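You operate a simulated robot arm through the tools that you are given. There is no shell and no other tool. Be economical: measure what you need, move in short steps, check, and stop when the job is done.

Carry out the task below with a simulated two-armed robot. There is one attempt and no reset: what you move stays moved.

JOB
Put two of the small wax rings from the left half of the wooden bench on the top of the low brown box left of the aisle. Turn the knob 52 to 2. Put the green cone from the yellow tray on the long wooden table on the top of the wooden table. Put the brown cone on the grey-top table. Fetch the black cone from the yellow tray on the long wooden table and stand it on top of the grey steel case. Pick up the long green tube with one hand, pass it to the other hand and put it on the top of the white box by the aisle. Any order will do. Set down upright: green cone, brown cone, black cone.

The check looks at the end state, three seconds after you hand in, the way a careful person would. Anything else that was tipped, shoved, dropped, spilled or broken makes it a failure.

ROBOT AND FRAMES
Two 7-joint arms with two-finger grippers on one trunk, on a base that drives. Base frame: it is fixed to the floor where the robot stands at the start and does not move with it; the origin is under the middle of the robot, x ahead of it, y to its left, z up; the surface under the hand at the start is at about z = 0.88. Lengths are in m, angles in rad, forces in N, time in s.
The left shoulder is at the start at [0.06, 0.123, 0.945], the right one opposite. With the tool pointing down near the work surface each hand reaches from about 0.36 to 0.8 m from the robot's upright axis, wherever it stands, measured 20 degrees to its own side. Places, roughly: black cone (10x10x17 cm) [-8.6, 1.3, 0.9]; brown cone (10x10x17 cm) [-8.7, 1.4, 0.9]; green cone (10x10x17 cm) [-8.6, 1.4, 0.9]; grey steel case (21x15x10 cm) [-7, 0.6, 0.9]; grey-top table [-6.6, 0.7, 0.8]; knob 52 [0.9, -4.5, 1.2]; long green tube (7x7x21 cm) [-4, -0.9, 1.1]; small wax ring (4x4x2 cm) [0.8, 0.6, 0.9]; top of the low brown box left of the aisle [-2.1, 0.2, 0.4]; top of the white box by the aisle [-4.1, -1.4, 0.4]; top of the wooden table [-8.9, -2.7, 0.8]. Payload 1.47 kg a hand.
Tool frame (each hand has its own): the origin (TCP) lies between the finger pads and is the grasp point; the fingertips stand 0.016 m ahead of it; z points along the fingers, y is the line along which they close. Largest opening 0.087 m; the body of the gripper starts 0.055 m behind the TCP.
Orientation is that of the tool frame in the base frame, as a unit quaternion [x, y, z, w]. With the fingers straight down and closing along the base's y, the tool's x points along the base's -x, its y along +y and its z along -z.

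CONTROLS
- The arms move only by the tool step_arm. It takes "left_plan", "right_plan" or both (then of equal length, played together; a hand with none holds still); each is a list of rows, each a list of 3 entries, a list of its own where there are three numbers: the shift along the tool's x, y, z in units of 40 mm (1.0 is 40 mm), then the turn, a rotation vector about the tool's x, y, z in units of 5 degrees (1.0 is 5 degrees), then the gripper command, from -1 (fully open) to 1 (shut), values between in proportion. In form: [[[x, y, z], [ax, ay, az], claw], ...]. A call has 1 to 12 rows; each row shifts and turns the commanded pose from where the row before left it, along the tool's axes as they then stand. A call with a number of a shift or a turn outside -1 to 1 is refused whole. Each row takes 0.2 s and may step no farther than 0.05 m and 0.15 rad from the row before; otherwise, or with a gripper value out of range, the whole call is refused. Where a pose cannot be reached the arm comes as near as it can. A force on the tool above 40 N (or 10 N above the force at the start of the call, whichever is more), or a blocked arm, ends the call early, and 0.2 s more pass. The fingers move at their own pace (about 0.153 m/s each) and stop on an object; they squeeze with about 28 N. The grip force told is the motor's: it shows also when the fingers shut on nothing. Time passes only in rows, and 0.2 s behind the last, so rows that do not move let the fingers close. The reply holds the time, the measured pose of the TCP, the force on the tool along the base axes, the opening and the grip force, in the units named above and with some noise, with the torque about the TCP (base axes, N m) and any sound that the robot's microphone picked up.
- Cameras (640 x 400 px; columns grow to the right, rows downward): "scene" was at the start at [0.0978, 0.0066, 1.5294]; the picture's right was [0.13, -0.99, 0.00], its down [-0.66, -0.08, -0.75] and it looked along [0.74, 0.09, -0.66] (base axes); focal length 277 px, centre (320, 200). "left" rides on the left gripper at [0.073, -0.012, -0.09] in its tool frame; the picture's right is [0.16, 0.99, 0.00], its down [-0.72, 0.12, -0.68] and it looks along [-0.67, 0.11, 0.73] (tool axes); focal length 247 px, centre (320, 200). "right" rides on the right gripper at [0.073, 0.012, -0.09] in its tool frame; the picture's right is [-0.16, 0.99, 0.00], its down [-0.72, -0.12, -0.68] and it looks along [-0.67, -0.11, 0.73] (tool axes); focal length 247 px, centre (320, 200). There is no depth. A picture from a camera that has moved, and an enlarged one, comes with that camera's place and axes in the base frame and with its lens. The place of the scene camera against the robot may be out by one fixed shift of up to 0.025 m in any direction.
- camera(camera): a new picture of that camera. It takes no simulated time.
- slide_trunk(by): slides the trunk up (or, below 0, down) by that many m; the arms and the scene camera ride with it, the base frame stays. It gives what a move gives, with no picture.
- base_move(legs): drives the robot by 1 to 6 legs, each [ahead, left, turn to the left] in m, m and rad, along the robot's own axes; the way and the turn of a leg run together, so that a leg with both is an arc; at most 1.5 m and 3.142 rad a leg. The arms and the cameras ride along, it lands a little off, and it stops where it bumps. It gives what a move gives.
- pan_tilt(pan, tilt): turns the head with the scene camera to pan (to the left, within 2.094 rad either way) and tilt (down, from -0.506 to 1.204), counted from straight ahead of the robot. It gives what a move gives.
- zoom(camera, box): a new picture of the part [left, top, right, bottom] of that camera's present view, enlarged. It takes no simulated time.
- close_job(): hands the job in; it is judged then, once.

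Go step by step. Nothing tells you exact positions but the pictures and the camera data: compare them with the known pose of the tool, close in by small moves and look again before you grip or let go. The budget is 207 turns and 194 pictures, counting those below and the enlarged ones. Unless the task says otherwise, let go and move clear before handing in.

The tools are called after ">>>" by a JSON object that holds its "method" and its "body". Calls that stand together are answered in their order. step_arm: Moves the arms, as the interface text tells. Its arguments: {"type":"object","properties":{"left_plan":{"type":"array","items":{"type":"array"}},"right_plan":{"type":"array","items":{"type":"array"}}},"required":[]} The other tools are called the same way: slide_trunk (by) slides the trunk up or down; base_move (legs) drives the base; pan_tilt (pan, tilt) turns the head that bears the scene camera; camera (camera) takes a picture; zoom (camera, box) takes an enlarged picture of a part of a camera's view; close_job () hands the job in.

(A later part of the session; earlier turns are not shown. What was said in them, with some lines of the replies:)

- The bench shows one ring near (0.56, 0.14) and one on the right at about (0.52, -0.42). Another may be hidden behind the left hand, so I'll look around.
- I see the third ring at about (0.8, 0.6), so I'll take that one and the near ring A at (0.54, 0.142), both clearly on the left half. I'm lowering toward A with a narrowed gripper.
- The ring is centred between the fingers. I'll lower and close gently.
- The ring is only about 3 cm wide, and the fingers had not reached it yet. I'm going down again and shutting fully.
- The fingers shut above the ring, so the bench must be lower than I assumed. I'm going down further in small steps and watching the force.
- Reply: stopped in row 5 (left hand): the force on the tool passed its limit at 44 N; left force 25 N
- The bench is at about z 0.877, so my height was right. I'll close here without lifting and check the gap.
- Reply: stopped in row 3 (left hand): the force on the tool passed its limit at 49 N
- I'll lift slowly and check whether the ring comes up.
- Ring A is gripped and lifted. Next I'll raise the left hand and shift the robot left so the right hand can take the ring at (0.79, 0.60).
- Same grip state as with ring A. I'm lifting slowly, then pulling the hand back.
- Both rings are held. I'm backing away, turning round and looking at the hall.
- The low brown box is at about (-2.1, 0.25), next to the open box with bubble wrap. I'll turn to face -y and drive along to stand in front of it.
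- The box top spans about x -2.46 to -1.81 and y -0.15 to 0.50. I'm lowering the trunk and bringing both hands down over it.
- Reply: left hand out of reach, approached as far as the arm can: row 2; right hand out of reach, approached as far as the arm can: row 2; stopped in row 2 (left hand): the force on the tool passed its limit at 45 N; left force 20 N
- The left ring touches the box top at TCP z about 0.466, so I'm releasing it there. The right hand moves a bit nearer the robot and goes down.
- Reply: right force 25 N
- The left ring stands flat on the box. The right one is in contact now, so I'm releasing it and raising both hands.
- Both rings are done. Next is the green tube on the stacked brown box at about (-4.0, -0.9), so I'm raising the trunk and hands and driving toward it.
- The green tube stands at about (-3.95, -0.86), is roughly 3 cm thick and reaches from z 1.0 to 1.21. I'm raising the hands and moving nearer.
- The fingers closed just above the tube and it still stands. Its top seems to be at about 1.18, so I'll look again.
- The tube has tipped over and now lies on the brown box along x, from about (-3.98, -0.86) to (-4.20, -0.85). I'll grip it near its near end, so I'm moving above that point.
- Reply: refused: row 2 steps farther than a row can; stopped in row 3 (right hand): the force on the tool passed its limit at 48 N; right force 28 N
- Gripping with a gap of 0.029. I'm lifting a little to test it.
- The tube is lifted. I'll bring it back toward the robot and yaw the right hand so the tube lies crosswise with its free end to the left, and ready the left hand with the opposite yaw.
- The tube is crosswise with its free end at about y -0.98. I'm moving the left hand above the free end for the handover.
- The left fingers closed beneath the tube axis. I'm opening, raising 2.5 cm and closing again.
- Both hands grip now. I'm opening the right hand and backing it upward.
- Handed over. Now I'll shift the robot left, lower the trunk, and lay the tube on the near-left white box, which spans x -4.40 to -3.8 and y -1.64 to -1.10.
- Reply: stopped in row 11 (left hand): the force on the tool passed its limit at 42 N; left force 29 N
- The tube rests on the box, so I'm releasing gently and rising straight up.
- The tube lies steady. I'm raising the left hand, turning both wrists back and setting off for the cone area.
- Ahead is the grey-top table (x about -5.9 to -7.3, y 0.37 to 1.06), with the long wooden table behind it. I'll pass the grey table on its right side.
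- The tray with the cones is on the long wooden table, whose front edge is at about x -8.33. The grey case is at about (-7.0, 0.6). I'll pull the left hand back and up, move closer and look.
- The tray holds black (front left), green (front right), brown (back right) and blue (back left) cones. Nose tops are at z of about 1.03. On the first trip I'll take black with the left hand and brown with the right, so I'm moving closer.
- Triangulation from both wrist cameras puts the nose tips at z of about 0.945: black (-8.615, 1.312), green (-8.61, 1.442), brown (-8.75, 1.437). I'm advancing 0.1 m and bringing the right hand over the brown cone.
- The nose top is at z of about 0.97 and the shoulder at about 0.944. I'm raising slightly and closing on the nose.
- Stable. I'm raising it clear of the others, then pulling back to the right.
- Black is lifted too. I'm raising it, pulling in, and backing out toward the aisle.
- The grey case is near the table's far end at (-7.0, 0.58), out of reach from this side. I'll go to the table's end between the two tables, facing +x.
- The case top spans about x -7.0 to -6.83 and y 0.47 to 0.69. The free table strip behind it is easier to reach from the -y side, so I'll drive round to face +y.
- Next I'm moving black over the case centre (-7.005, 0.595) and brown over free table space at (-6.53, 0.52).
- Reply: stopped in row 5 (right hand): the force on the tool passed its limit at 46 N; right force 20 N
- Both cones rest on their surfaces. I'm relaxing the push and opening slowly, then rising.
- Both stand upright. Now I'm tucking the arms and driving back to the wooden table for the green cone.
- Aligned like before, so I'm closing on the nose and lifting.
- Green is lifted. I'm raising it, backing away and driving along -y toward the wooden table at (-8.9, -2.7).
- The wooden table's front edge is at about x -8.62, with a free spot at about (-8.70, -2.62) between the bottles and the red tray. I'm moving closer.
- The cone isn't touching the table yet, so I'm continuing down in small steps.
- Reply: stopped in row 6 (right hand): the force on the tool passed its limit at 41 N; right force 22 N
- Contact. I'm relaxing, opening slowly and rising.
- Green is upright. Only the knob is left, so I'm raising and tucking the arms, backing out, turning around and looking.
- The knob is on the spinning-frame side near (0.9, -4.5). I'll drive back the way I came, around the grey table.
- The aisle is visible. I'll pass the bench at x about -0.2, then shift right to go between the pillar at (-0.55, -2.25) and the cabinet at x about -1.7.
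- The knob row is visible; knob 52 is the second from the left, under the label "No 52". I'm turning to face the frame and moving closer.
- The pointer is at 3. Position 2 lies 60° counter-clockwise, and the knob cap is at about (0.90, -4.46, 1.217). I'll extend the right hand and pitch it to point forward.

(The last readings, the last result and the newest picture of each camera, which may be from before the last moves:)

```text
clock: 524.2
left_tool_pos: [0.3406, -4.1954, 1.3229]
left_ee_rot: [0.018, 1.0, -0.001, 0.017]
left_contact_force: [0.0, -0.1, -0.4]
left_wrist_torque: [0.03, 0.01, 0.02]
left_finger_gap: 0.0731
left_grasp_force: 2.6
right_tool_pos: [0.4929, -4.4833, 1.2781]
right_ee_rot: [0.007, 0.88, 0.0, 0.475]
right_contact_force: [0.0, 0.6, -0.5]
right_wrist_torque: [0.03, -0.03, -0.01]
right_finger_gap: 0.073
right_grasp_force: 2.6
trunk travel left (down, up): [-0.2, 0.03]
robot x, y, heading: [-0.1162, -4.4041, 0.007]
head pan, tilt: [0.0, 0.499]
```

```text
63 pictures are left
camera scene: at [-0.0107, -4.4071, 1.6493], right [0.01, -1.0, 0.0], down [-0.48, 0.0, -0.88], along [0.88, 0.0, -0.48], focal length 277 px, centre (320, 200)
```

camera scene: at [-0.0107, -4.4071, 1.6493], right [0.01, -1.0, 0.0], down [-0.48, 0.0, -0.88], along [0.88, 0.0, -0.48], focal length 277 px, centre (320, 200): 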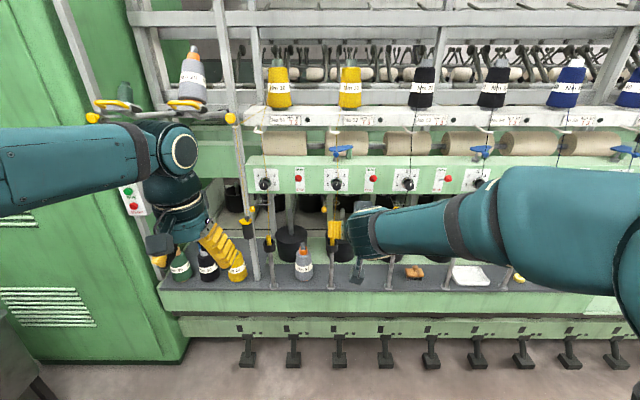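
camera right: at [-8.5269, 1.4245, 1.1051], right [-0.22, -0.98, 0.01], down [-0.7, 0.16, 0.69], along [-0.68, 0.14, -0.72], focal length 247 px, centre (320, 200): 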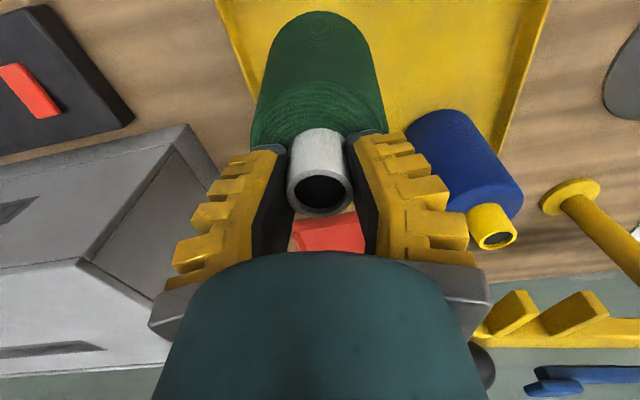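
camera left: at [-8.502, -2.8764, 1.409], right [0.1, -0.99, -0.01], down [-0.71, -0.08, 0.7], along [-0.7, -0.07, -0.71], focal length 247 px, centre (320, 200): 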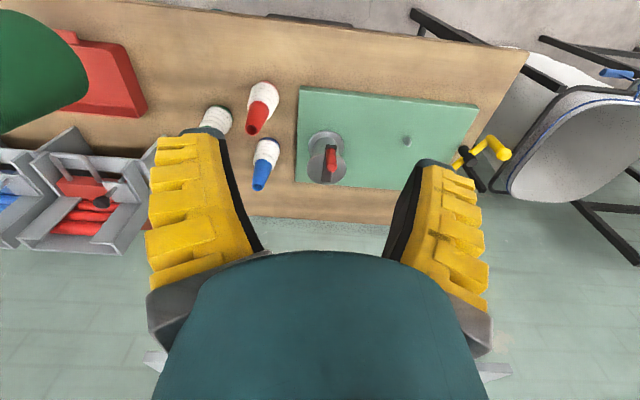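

>>> {"method": "step_arm", "body": {"right_plan": [[[0, 0, 0], [0, -1, 0], -0.6], [[0, 0, 0], [0, -1, 0], -0.6], [[0, 0, 0], [0, -1, 0], -0.6], [[0, 0, 0], [0, -1, 0], -0.6], [[0, 0, 0], [0, -1, 0], -0.6], [[0, 0, 0], [0, -1, 0], -0.6], [[0, 0, 0], [0, -0.66, 0], -0.6]]}}

>>> {"method": "base_move", "body": {"legs": [[0.2, 0.02, -0.007]]}}

>>> {"method": "camera", "body": {"camera": "right"}}

>>> {"method": "camera", "body": {"camera": "scene"}}

```text
clock: 525.8
left_tool_pos: [0.3413, -4.1959, 1.3224]
left_ee_rot: [0.017, 1.0, -0.001, 0.017]
left_contact_force: [1.1, 0.1, 0.2]
left_wrist_torque: [-0.03, 0.0, -0.01]
left_finger_gap: 0.073
left_grasp_force: 2.6
right_tool_pos: [0.4924, -4.4817, 1.2777]
right_ee_rot: [0.006, 0.707, -0.002, 0.707]
right_contact_force: [-0.8, -0.4, 0.4]
right_wrist_torque: [0.02, -0.02, 0.02]
right_finger_gap: 0.0729
right_grasp_force: 2.6
trunk travel left (down, up): [-0.2, 0.03]
robot x, y, heading: [-0.1164, -4.4052, 0.006]
head pan, tilt: [0.0, 0.499]
```

```text
clock: 527.5
left_tool_pos: [0.5451, -4.1755, 1.3213]
left_ee_rot: [0.019, 1.0, -0.001, 0.018]
left_contact_force: [0.8, 0.4, -0.1]
left_wrist_torque: [-0.02, 0.02, 0.01]
left_finger_gap: 0.0731
left_grasp_force: 2.4
right_tool_pos: [0.6962, -4.4641, 1.2768]
right_ee_rot: [0.007, 0.707, -0.004, 0.707]
right_contact_force: [0.7, -0.3, -0.2]
right_wrist_torque: [0.01, -0.02, -0.01]
right_finger_gap: 0.073
right_grasp_force: 2.0
trunk travel left (down, up): [-0.2, 0.03]
robot x, y, heading: [0.0872, -4.3816, 0.002]
head pan, tilt: [0.0, 0.499]
```

```text
62 pictures are left
camera right: at [0.6078, -4.4499, 1.2039], right [0.01, 0.99, 0.16], down [-0.68, -0.11, 0.72], along [0.73, -0.12, 0.67], focal length 247 px, centre (320, 200)
```

right: 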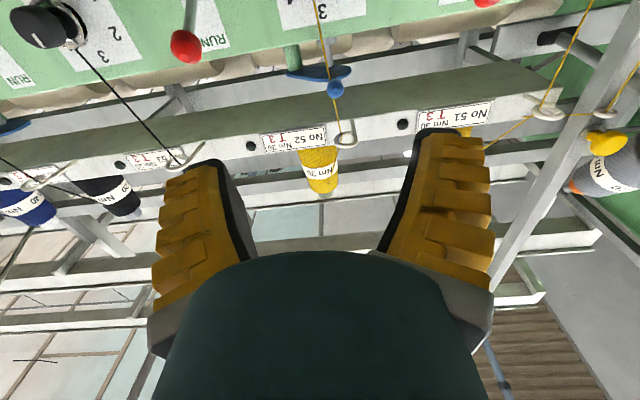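

```text
61 pictures are left
camera scene: at [0.1934, -4.3864, 1.6493], right [0.0, -1.0, 0.0], down [-0.48, 0.0, -0.88], along [0.88, 0.0, -0.48], focal length 277 px, centre (320, 200)
```

scene: 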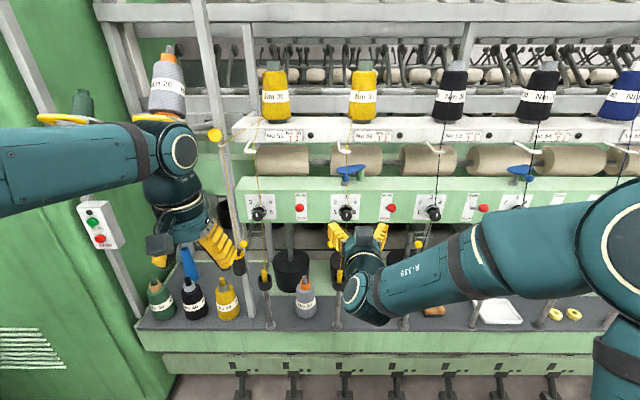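

>>> {"method": "zoom", "body": {"camera": "scene", "box": [315, 190, 395, 240]}}

```text
8.00 times, centred on (355, 215) of scene
camera zoom: at [0.1934, -4.3864, 1.6493], right [0.0, -1.0, 0.0], down [-0.48, 0.0, -0.88], along [0.88, 0.0, -0.48], focal length 2212 px, centre (40, 80)
```

zoom: 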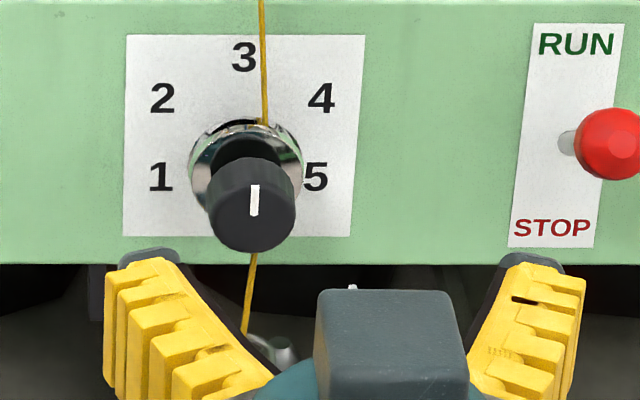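

>>> {"method": "step_arm", "body": {"right_plan": [[[0.55, 0.1, 0], [0, 0, 0], -0.3], [[0.55, 0.1, 0], [0, 0, 0], -0.3], [[0.5, 0.1, 0], [0, 0, 0], -0.3]]}}

>>> {"method": "camera", "body": {"camera": "right"}}

>>> {"method": "zoom", "body": {"camera": "scene", "box": [315, 190, 395, 240]}}

```text
clock: 528.3
left_tool_pos: [0.5444, -4.1751, 1.3225]
left_ee_rot: [0.019, 1.0, -0.001, 0.018]
left_contact_force: [0.6, -0.3, 0.1]
left_wrist_torque: [0.05, 0.02, 0.0]
left_finger_gap: 0.0729
left_grasp_force: 2.1
right_tool_pos: [0.6953, -4.4523, 1.2138]
right_ee_rot: [0.007, 0.707, -0.003, 0.707]
right_contact_force: [0.1, 0.1, -0.4]
right_wrist_torque: [0.0, 0.0, -0.02]
right_finger_gap: 0.0613
right_grasp_force: 3.7
trunk travel left (down, up): [-0.2, 0.03]
robot x, y, heading: [0.0856, -4.3808, 0.004]
head pan, tilt: [0.0, 0.499]
```

```text
59 pictures are left
camera right: at [0.608, -4.4371, 1.1398], right [0.01, 0.99, 0.16], down [-0.68, -0.11, 0.72], along [0.73, -0.12, 0.67], focal length 247 px, centre (320, 200)
```

right: 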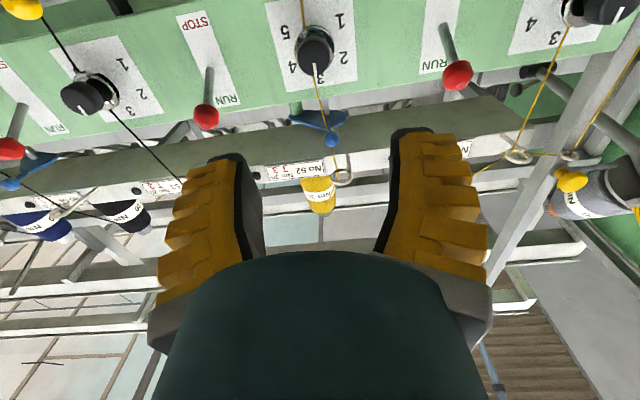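

```text
8.00 times, centred on (355, 215) of scene
camera zoom: at [0.1929, -4.3865, 1.6493], right [0.0, -1.0, 0.0], down [-0.48, 0.0, -0.88], along [0.88, 0.0, -0.48], focal length 2212 px, centre (40, 80)
```

zoom: 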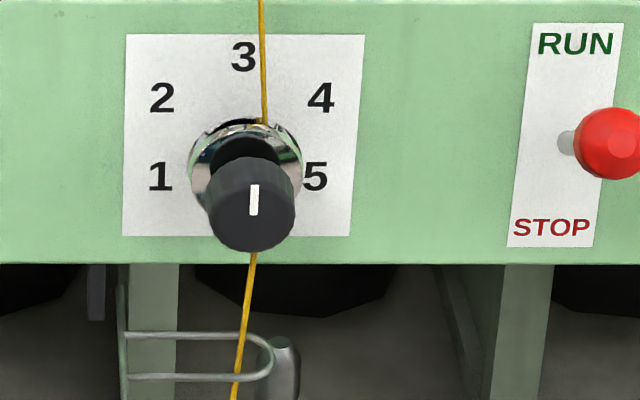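

>>> {"method": "step_arm", "body": {"right_plan": [[[0.47, 0, 0.3], [0, 0, 0], -0.3], [[0, 0, 0.9], [0, 0, 0], -0.3], [[0, 0, 0.9], [0, 0, 0], -0.3], [[0, 0, 0.9], [0, 0, 0], -0.3]]}}

>>> {"method": "camera", "body": {"camera": "right"}}

>>> {"method": "zoom", "body": {"camera": "scene", "box": [300, 180, 396, 240]}}

```text
clock: 529.3
left_tool_pos: [0.5457, -4.1751, 1.3222]
left_ee_rot: [0.019, 1.0, -0.002, 0.018]
left_contact_force: [0.2, 0.3, -1.1]
left_wrist_torque: [-0.01, 0.02, 0.01]
left_finger_gap: 0.073
left_grasp_force: 2.3
right_tool_pos: [0.8154, -4.4533, 1.1964]
right_ee_rot: [0.006, 0.707, -0.003, 0.707]
right_contact_force: [0.4, 0.5, 0.4]
right_wrist_torque: [-0.02, 0.0, -0.03]
right_finger_gap: 0.0616
right_grasp_force: 3.5
trunk travel left (down, up): [-0.2, 0.03]
robot x, y, heading: [0.0878, -4.3821, 0.001]
head pan, tilt: [0.0, 0.499]
```

```text
57 pictures are left
camera right: at [0.7259, -4.4387, 1.1223], right [0.01, 0.99, 0.16], down [-0.68, -0.11, 0.72], along [0.73, -0.12, 0.67], focal length 247 px, centre (320, 200)
```

right: 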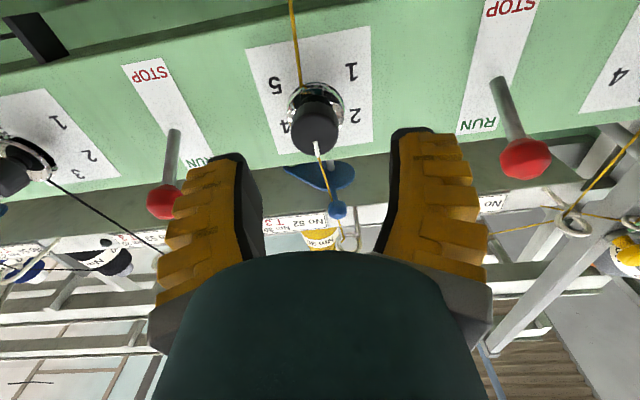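

```text
6.67 times, centred on (348, 210) of scene
camera zoom: at [0.1935, -4.3862, 1.6492], right [0.0, -1.0, 0.0], down [-0.48, 0.0, -0.88], along [0.88, 0.0, -0.48], focal length 1844 px, centre (133, 133)
```

zoom: 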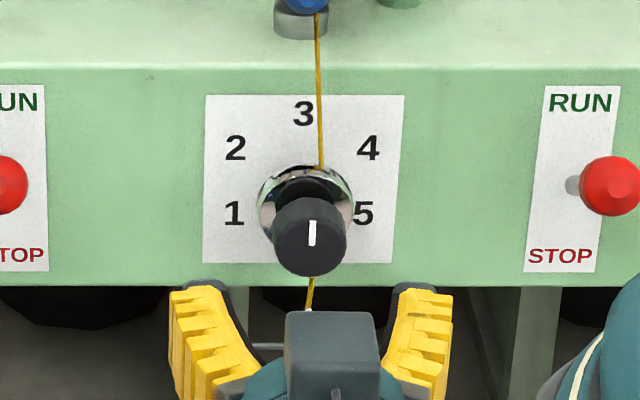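

>>> {"method": "step_arm", "body": {"right_plan": [[[0.1, 0, 0.5], [0, 0, 0], -0.2], [[0, 0, 0.5], [0, 0, 0], -0.2], [[0, 0, 0.3], [0, 0, 0], -0.2]]}}

>>> {"method": "camera", "body": {"camera": "right"}}

>>> {"method": "zoom", "body": {"camera": "scene", "box": [300, 180, 396, 240]}}

```text
clock: 530.1
left_tool_pos: [0.5449, -4.1766, 1.3223]
left_ee_rot: [0.018, 1.0, 0.0, 0.017]
left_contact_force: [0.5, 0.4, 0.3]
left_wrist_torque: [0.01, 0.0, -0.01]
left_finger_gap: 0.0733
left_grasp_force: 2.4
right_tool_pos: [0.8667, -4.4537, 1.1889]
right_ee_rot: [0.007, 0.708, -0.003, 0.706]
right_contact_force: [0.3, -0.1, 0.3]
right_wrist_torque: [-0.01, 0.0, 0.01]
right_finger_gap: 0.0574
right_grasp_force: 3.7
trunk travel left (down, up): [-0.2, 0.03]
robot x, y, heading: [0.081, -4.3829, 0.002]
head pan, tilt: [0.0, 0.499]
```

```text
55 pictures are left
camera right: at [0.7788, -4.4396, 1.117], right [0.01, 0.99, 0.16], down [-0.68, -0.11, 0.72], along [0.73, -0.12, 0.67], focal length 247 px, centre (320, 200)
```

right: 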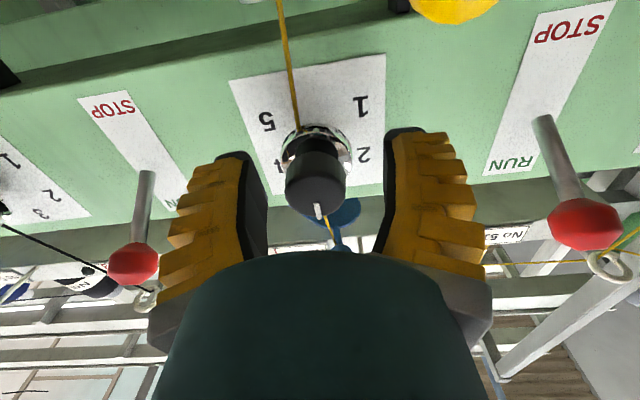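

```text
6.67 times, centred on (348, 210) of scene
camera zoom: at [0.1932, -4.3863, 1.6492], right [0.0, -1.0, 0.0], down [-0.48, 0.0, -0.88], along [0.88, 0.0, -0.48], focal length 1844 px, centre (133, 133)
```

zoom: 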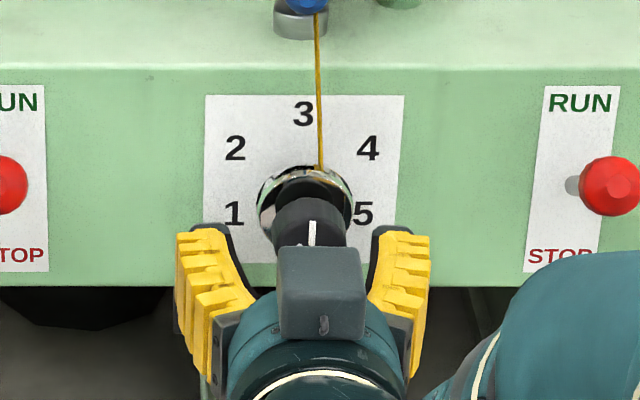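

>>> {"method": "step_arm", "body": {"right_plan": [[[-0.06, 0, 0.15], [0, 0, 0], -0.1], [[0, 0, 0], [0, 0, 0], 0.1], [[0, 0, 0], [0, 0, 0], 0.4], [[0, 0, 0], [0, 0, 0], 0.7], [[0, 0, 0], [0, 0, 0], 1]]}}

>>> {"method": "camera", "body": {"camera": "right"}}

```text
clock: 531.3
left_tool_pos: [0.5438, -4.1768, 1.323]
left_ee_rot: [0.019, 1.0, 0.0, 0.019]
left_contact_force: [-0.4, -0.1, 0.4]
left_wrist_torque: [0.02, 0.02, -0.04]
left_finger_gap: 0.0731
left_grasp_force: 2.2
right_tool_pos: [0.8718, -4.4578, 1.1924]
right_ee_rot: [0.009, 0.708, -0.004, 0.707]
right_contact_force: [-9.6, -10.4, -2.2]
right_wrist_torque: [0.12, 0.02, -0.1]
right_finger_gap: 0.0232
right_grasp_force: 29.8
trunk travel left (down, up): [-0.2, 0.03]
robot x, y, heading: [0.0847, -4.3818, -0.0]
head pan, tilt: [0.0, 0.499]
```

```text
53 pictures are left
camera right: at [0.7832, -4.4431, 1.1196], right [0.02, 0.99, 0.16], down [-0.68, -0.11, 0.72], along [0.73, -0.12, 0.67], focal length 247 px, centre (320, 200)
```

right: 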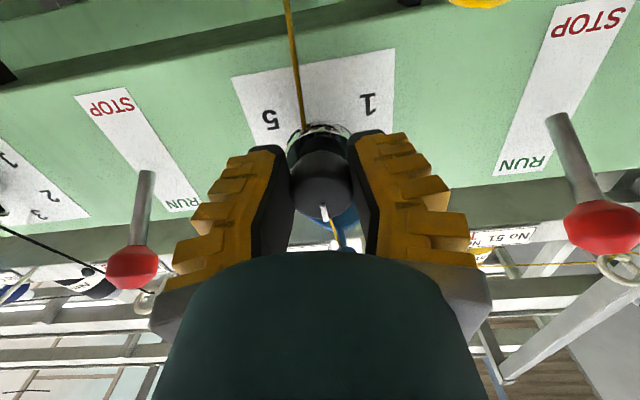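

Knob gripped. I'm relieving the side load and turning 60° counter-clockwise.

>>> {"method": "step_arm", "body": {"right_plan": [[[0, -0.1, 0], [0, 0, 0], 1], [[0, 0, 0], [0, 0, -1], 1], [[0, 0, 0], [0, 0, -1], 1], [[0, 0, 0], [0, 0, -1], 1], [[0, 0, 0], [0, 0, -1], 1], [[0, 0, 0], [0, 0, -1], 1], [[0, 0, 0], [0, 0, -1], 1]]}}

>>> {"method": "camera", "body": {"camera": "right"}}

>>> {"method": "zoom", "body": {"camera": "scene", "box": [300, 180, 396, 240]}}

```text
clock: 532.9
left_tool_pos: [0.5424, -4.1785, 1.3237]
left_ee_rot: [0.019, 1.0, 0.0, 0.019]
left_contact_force: [-0.4, 0.9, -0.6]
left_wrist_torque: [-0.01, 0.0, 0.01]
left_finger_gap: 0.073
left_grasp_force: 1.8
right_tool_pos: [0.8719, -4.4614, 1.1944]
right_ee_rot: [-0.176, 0.685, -0.187, 0.682]
right_contact_force: [-14.3, -12.7, -3.2]
right_wrist_torque: [0.1, -0.28, -0.01]
right_finger_gap: 0.0239
right_grasp_force: 29.5
trunk travel left (down, up): [-0.2, 0.03]
robot x, y, heading: [0.0843, -4.3857, 0.004]
head pan, tilt: [0.0, 0.499]
```

```text
52 pictures are left
camera right: at [0.783, -4.4848, 1.1241], right [0.02, 0.94, -0.35], down [-0.68, 0.27, 0.69], along [0.74, 0.23, 0.64], focal length 247 px, centre (320, 200)
```

right: 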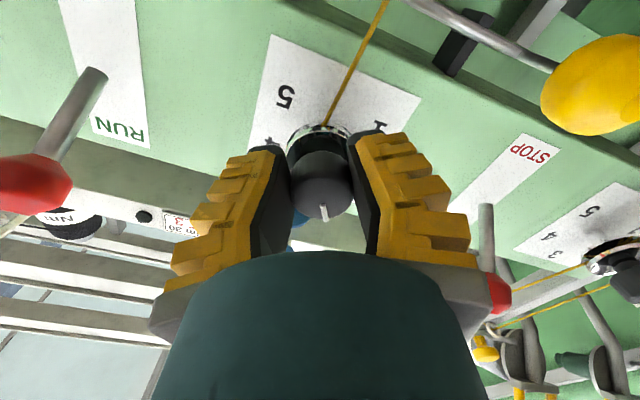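

```text
6.67 times, centred on (348, 210) of scene
camera zoom: at [0.1905, -4.3888, 1.6494], right [0.0, -1.0, 0.0], down [-0.48, 0.0, -0.88], along [0.88, 0.0, -0.48], focal length 1844 px, centre (133, 133)
```

zoom: 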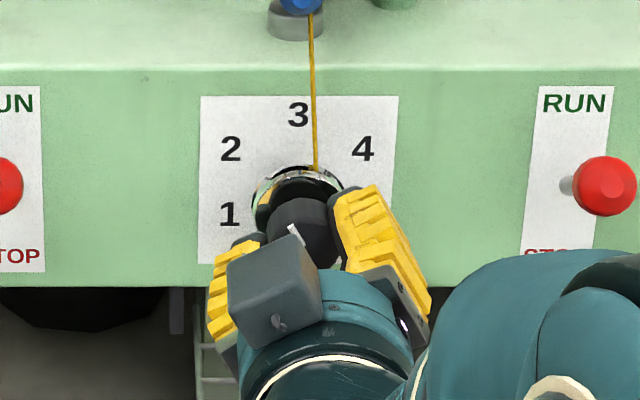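

>>> {"method": "step_arm", "body": {"right_plan": [[[0, 0, 0], [0, 0, -1], 1], [[0, 0, 0], [0, 0, -1], 1], [[0, 0, 0], [0, 0, -1], 1], [[0, 0, 0], [0, 0, -1], 1], [[0, 0, 0], [0, 0, -1], 1], [[0, 0, 0], [0, 0, -1], 1], [[0, 0, 0], [0, 0, 0], 1]]}}

>>> {"method": "camera", "body": {"camera": "right"}}

>>> {"method": "zoom", "body": {"camera": "scene", "box": [300, 180, 396, 240]}}

```text
clock: 534.5
left_tool_pos: [0.5423, -4.1757, 1.3243]
left_ee_rot: [0.018, 1.0, 0.0, 0.018]
left_contact_force: [-0.6, 1.0, 0.3]
left_wrist_torque: [0.04, 0.0, 0.01]
left_finger_gap: 0.0729
left_grasp_force: 2.5
right_tool_pos: [0.8723, -4.4578, 1.2]
right_ee_rot: [-0.346, 0.613, -0.357, 0.615]
right_contact_force: [-2.6, -10.0, 22.8]
right_wrist_torque: [-0.05, -0.35, 0.18]
right_finger_gap: 0.0213
right_grasp_force: 30.2
trunk travel left (down, up): [-0.2, 0.03]
robot x, y, heading: [0.0879, -4.3833, 0.005]
head pan, tilt: [0.0, 0.499]
```

```text
50 pictures are left
camera right: at [0.7841, -4.5131, 1.1511], right [0.02, 0.64, -0.77], down [-0.68, 0.57, 0.46], along [0.73, 0.52, 0.44], focal length 247 px, centre (320, 200)
```

right: 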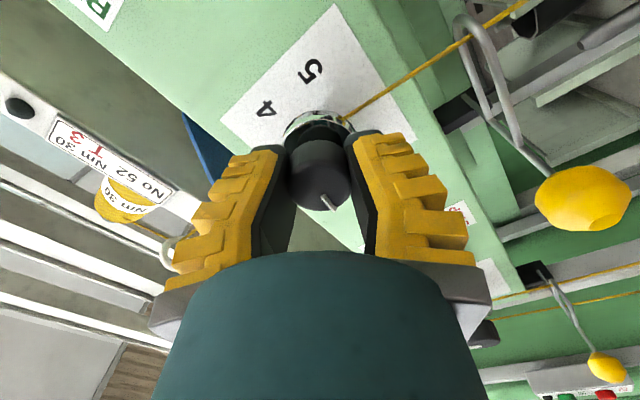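

```text
6.67 times, centred on (348, 210) of scene
camera zoom: at [0.1895, -4.3879, 1.6497], right [0.0, -1.0, 0.0], down [-0.48, 0.0, -0.88], along [0.88, 0.0, -0.48], focal length 1844 px, centre (133, 133)
```

zoom: 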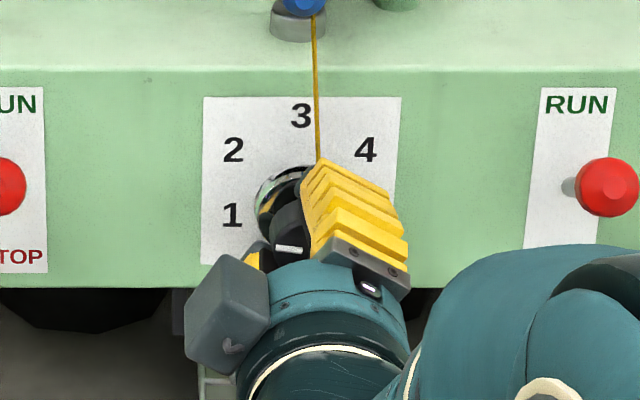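

The knob has turned. I'm opening, backing straight off and checking the pointer.

>>> {"method": "step_arm", "body": {"right_plan": [[[0, 0, 0], [0, 0, 0], 0.4], [[0, 0, 0], [0, 0, 0], -0.2], [[0, 0, 0], [0, 0, 0], -0.3], [[0, 0, -0.6], [0, 0, 0], -0.3], [[0, 0, -1], [0, 0, 0], -0.3], [[0, 0, -1], [0, 0, 0], -0.3]]}}

>>> {"method": "zoom", "body": {"camera": "scene", "box": [315, 190, 379, 230]}}

>>> {"method": "camera", "body": {"camera": "right"}}

```text
clock: 535.9
left_tool_pos: [0.5436, -4.175, 1.3228]
left_ee_rot: [0.019, 1.0, -0.001, 0.018]
left_contact_force: [-0.5, -0.4, 0.1]
left_wrist_torque: [0.01, -0.03, -0.04]
left_finger_gap: 0.0731
left_grasp_force: 2.7
right_tool_pos: [0.7688, -4.4554, 1.1947]
right_ee_rot: [-0.347, 0.616, -0.357, 0.611]
right_contact_force: [0.3, -0.4, 0.2]
right_wrist_torque: [0.02, 0.0, -0.04]
right_finger_gap: 0.0615
right_grasp_force: 4.0
trunk travel left (down, up): [-0.2, 0.03]
robot x, y, heading: [0.0858, -4.3811, 0.003]
head pan, tilt: [0.0, 0.499]
```

```text
10.00 times, centred on (347, 210) of scene
camera zoom: at [0.1916, -4.3868, 1.6494], right [0.0, -1.0, 0.0], down [-0.48, 0.0, -0.88], along [0.88, 0.0, -0.48], focal length 2766 px, centre (50, 100)
```

zoom: 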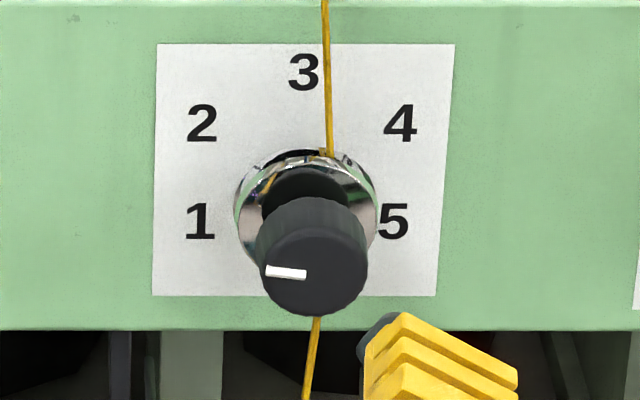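

```text
47 pictures are left
camera right: at [0.6797, -4.5105, 1.1466], right [0.01, 0.63, -0.77], down [-0.67, 0.58, 0.47], along [0.74, 0.51, 0.43], focal length 247 px, centre (320, 200)
```

right: 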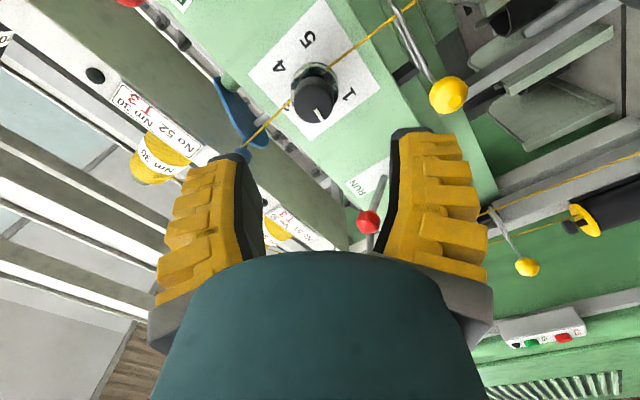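

The pointer went too far, to about 84° instead of 60°. I'll re-grip with better centring and turn back about 24° clockwise.

>>> {"method": "step_arm", "body": {"right_plan": [[[0.04, -0.08, 0.6], [0, 0, 0], -0.3], [[0, 0, 0.9], [0, 0, 0], -0.3], [[0, 0, 0.7], [0, 0, 0], -0.3], [[0, 0, 0.4], [0, 0, 0], -0.1], [[0, 0, 0], [0, 0, 0], 0.1], [[0, 0, 0], [0, 0, 0], 0.4], [[0, 0, 0], [0, 0, 0], 0.7], [[0, 0, 0], [0, 0, 0], 1]]}}

>>> {"method": "camera", "body": {"camera": "right"}}

>>> {"method": "zoom", "body": {"camera": "scene", "box": [315, 190, 379, 230]}}

```text
clock: 537.7
left_tool_pos: [0.5435, -4.1759, 1.3227]
left_ee_rot: [0.019, 1.0, -0.002, 0.018]
left_contact_force: [0.6, 0.2, -0.5]
left_wrist_torque: [0.0, 0.02, 0.01]
left_finger_gap: 0.073
left_grasp_force: 1.7
right_tool_pos: [0.8739, -4.4595, 1.1977]
right_ee_rot: [-0.347, 0.615, -0.358, 0.612]
right_contact_force: [-4.0, -2.2, 8.4]
right_wrist_torque: [0.03, -0.41, 0.51]
right_finger_gap: 0.0243
right_grasp_force: 29.3
trunk travel left (down, up): [-0.2, 0.03]
robot x, y, heading: [0.0824, -4.38, 0.003]
head pan, tilt: [0.0, 0.499]
```

```text
46 pictures are left
camera right: at [0.7842, -4.5157, 1.1504], right [0.01, 0.63, -0.77], down [-0.67, 0.58, 0.46], along [0.74, 0.51, 0.43], focal length 247 px, centre (320, 200)
```

right: 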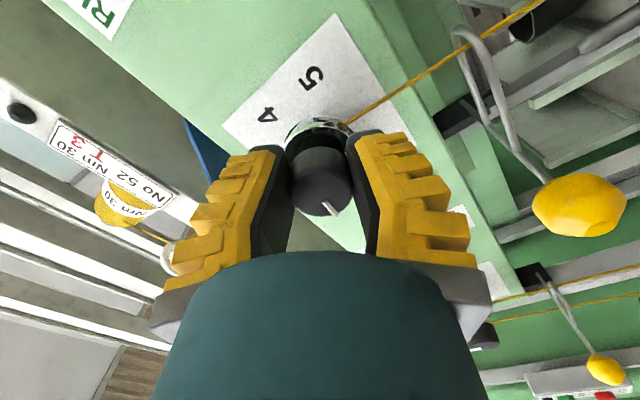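

```text
10.00 times, centred on (347, 210) of scene
camera zoom: at [0.1907, -4.387, 1.6495], right [0.0, -1.0, 0.0], down [-0.48, 0.0, -0.88], along [0.88, 0.0, -0.48], focal length 2766 px, centre (50, 100)
```

zoom: 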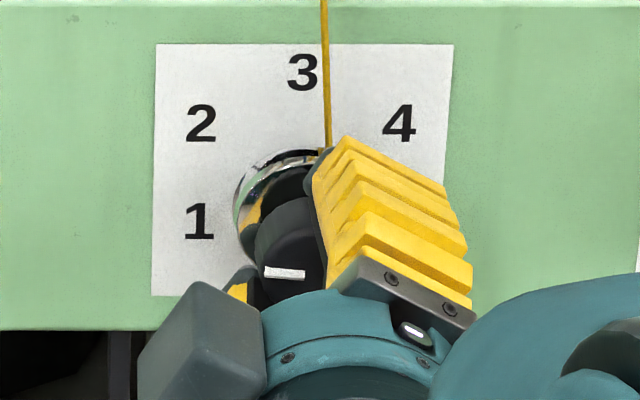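

Centred better now. I'm turning back 25° clockwise and checking while still holding.

>>> {"method": "step_arm", "body": {"right_plan": [[[0, 0, 0], [0, 0, 1], 1], [[0, 0, 0], [0, 0, 1], 1], [[0, 0, 0], [0, 0, 1], 1], [[0, 0, 0], [0, 0, 1], 1], [[0, 0, 0], [0, 0, 1], 1], [[0, 0, 0], [0, 0, 0], 1]]}}

>>> {"method": "zoom", "body": {"camera": "scene", "box": [315, 190, 379, 230]}}

>>> {"method": "camera", "body": {"camera": "right"}}

```text
clock: 539.1
left_tool_pos: [0.5441, -4.1741, 1.3231]
left_ee_rot: [0.018, 1.0, -0.001, 0.019]
left_contact_force: [-0.1, -0.4, -0.1]
left_wrist_torque: [0.0, -0.02, 0.0]
left_finger_gap: 0.0732
left_grasp_force: 2.7
right_tool_pos: [0.8729, -4.4593, 1.196]
right_ee_rot: [-0.206, 0.676, -0.215, 0.674]
right_contact_force: [2.8, 3.1, 15.1]
right_wrist_torque: [0.03, -0.66, 0.33]
right_finger_gap: 0.0222
right_grasp_force: 29.8
trunk travel left (down, up): [-0.2, 0.03]
robot x, y, heading: [0.0856, -4.3782, 0.003]
head pan, tilt: [0.0, 0.499]
```

```text
10.00 times, centred on (347, 210) of scene
camera zoom: at [0.1913, -4.3857, 1.6494], right [0.0, -1.0, 0.0], down [-0.48, 0.0, -0.88], along [0.88, 0.0, -0.48], focal length 2766 px, centre (50, 100)
```

zoom: 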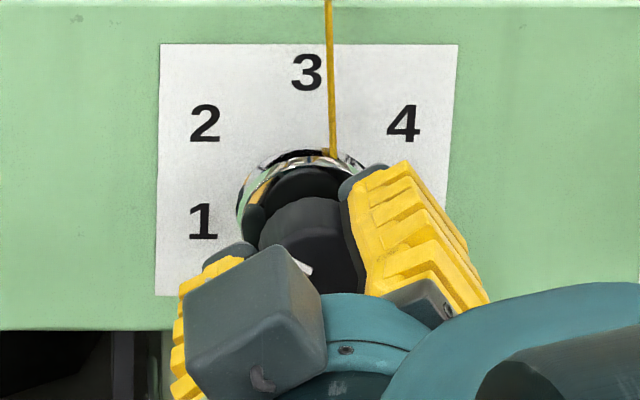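

```text
43 pictures are left
camera right: at [0.784, -4.4895, 1.1296], right [0.01, 0.9, -0.43], down [-0.68, 0.33, 0.66], along [0.74, 0.28, 0.62], focal length 247 px, centre (320, 200)
```

right: 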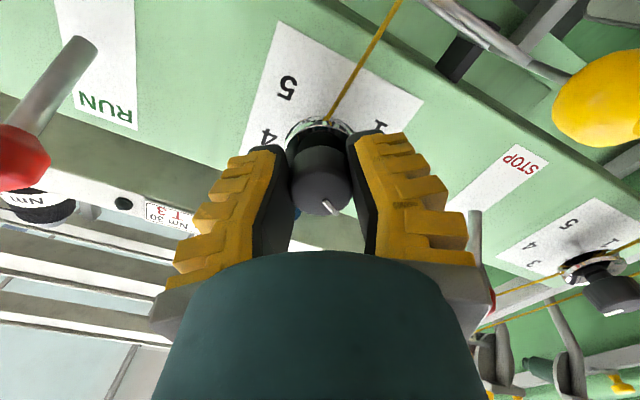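

>>> {"method": "step_arm", "body": {"right_plan": [[[0, 0, 0], [0, 0, 0], 0.4], [[0, 0, 0], [0, 0, 0], 0], [[0, 0, 0], [0, 0, 0], -0.3], [[0, 0, -0.6], [0, 0, 0], -0.3], [[0, 0, -1], [0, 0, 0], -0.3], [[0, 0, -1], [0, 0, 0], -0.3]]}}

>>> {"method": "zoom", "body": {"camera": "scene", "box": [315, 190, 379, 230]}}

```text
clock: 540.5
left_tool_pos: [0.5438, -4.1769, 1.3225]
left_ee_rot: [0.019, 1.0, 0.0, 0.018]
left_contact_force: [-0.3, -0.4, -0.5]
left_wrist_torque: [0.02, 0.0, 0.0]
left_finger_gap: 0.0728
left_grasp_force: 2.5
right_tool_pos: [0.7668, -4.4615, 1.1949]
right_ee_rot: [-0.206, 0.677, -0.216, 0.673]
right_contact_force: [-1.0, 0.4, -0.5]
right_wrist_torque: [0.04, -0.05, 0.03]
right_finger_gap: 0.0615
right_grasp_force: 3.4
trunk travel left (down, up): [-0.2, 0.03]
robot x, y, heading: [0.0854, -4.3843, 0.001]
head pan, tilt: [0.0, 0.499]
```

```text
10.00 times, centred on (347, 210) of scene
camera zoom: at [0.192, -4.3876, 1.6494], right [0.0, -1.0, 0.0], down [-0.48, 0.0, -0.88], along [0.88, 0.0, -0.48], focal length 2766 px, centre (50, 100)
```

zoom: 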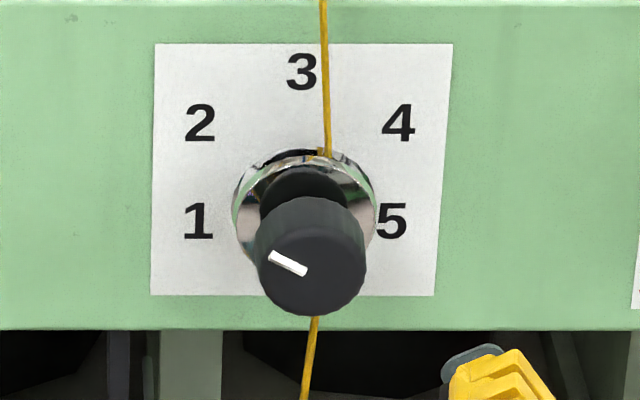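

The pointer now stands at 2. I'm backing the robot clear of the frame for a last look.

>>> {"method": "base_move", "body": {"legs": [[-0.35, 0, 0]]}}

>>> {"method": "camera", "body": {"camera": "scene"}}

>>> {"method": "zoom", "body": {"camera": "scene", "box": [290, 130, 386, 190]}}

```text
clock: 542.8
left_tool_pos: [0.1903, -4.1763, 1.3239]
left_ee_rot: [0.018, 1.0, -0.001, 0.017]
left_contact_force: [-0.2, 0.4, -0.2]
left_wrist_torque: [-0.01, 0.0, -0.01]
left_finger_gap: 0.0731
left_grasp_force: 2.6
right_tool_pos: [0.4153, -4.462, 1.1958]
right_ee_rot: [-0.206, 0.676, -0.215, 0.673]
right_contact_force: [0.2, -0.5, -0.8]
right_wrist_torque: [0.01, 0.0, -0.02]
right_finger_gap: 0.0616
right_grasp_force: 3.0
trunk travel left (down, up): [-0.2, 0.03]
robot x, y, heading: [-0.2651, -4.3878, 0.0]
head pan, tilt: [0.0, 0.499]
```

```text
41 pictures are left
camera scene: at [-0.1609, -4.3876, 1.6493], right [0.0, -1.0, 0.0], down [-0.48, 0.0, -0.88], along [0.88, 0.0, -0.48], focal length 277 px, centre (320, 200)
```

scene: 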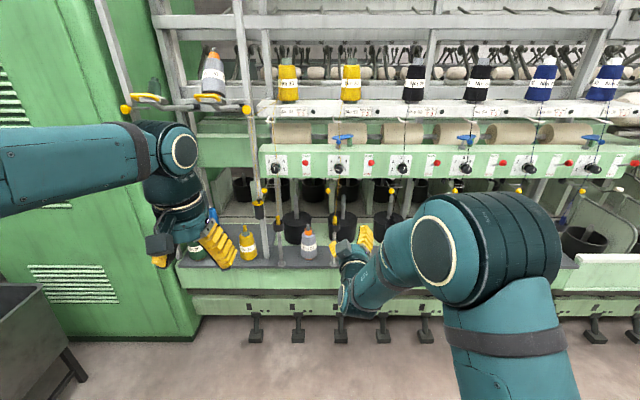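

```text
6.67 times, centred on (338, 160) of scene
camera zoom: at [-0.1609, -4.3876, 1.6493], right [0.0, -1.0, 0.0], down [-0.48, 0.0, -0.88], along [0.88, 0.0, -0.48], focal length 1844 px, centre (200, 467)
```

zoom: 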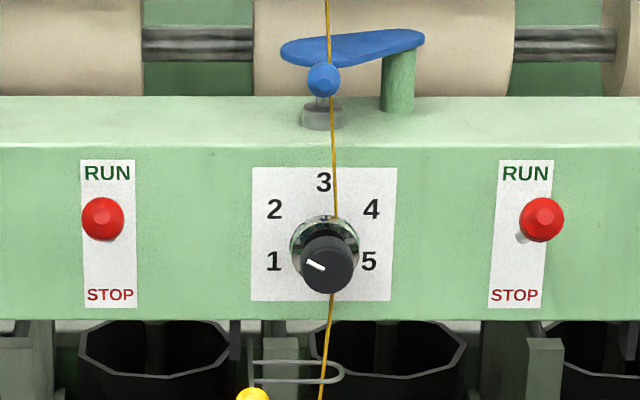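

The knob 52 pointer is at 2, the levers beside it look unmoved, and the robot is clear. Handing in.

>>> {"method": "close_job", "body": {}}

```text
The job is handed in.
```

All the tasks are done and the job is handed in, but I did tip the green tube over once on its starting box before picking it up.

- **Wax rings:** the two from the bench's left half lie flat on top of the low brown box.
- **Green tube:** my first grip closed too high and knocked it onto its side, still on its box. I then picked it up with the right hand, passed it to the left, and laid it on its side on the white box by the aisle.
- **Cones:** black stands upright on the grey steel case, brown on the grey-top table and green on the wooden table. I checked each right after letting go and did not go back to look again before handing in.
- **Knob 52:** I overshot position 2 at first and turned it back; the pointer now stands at 2.
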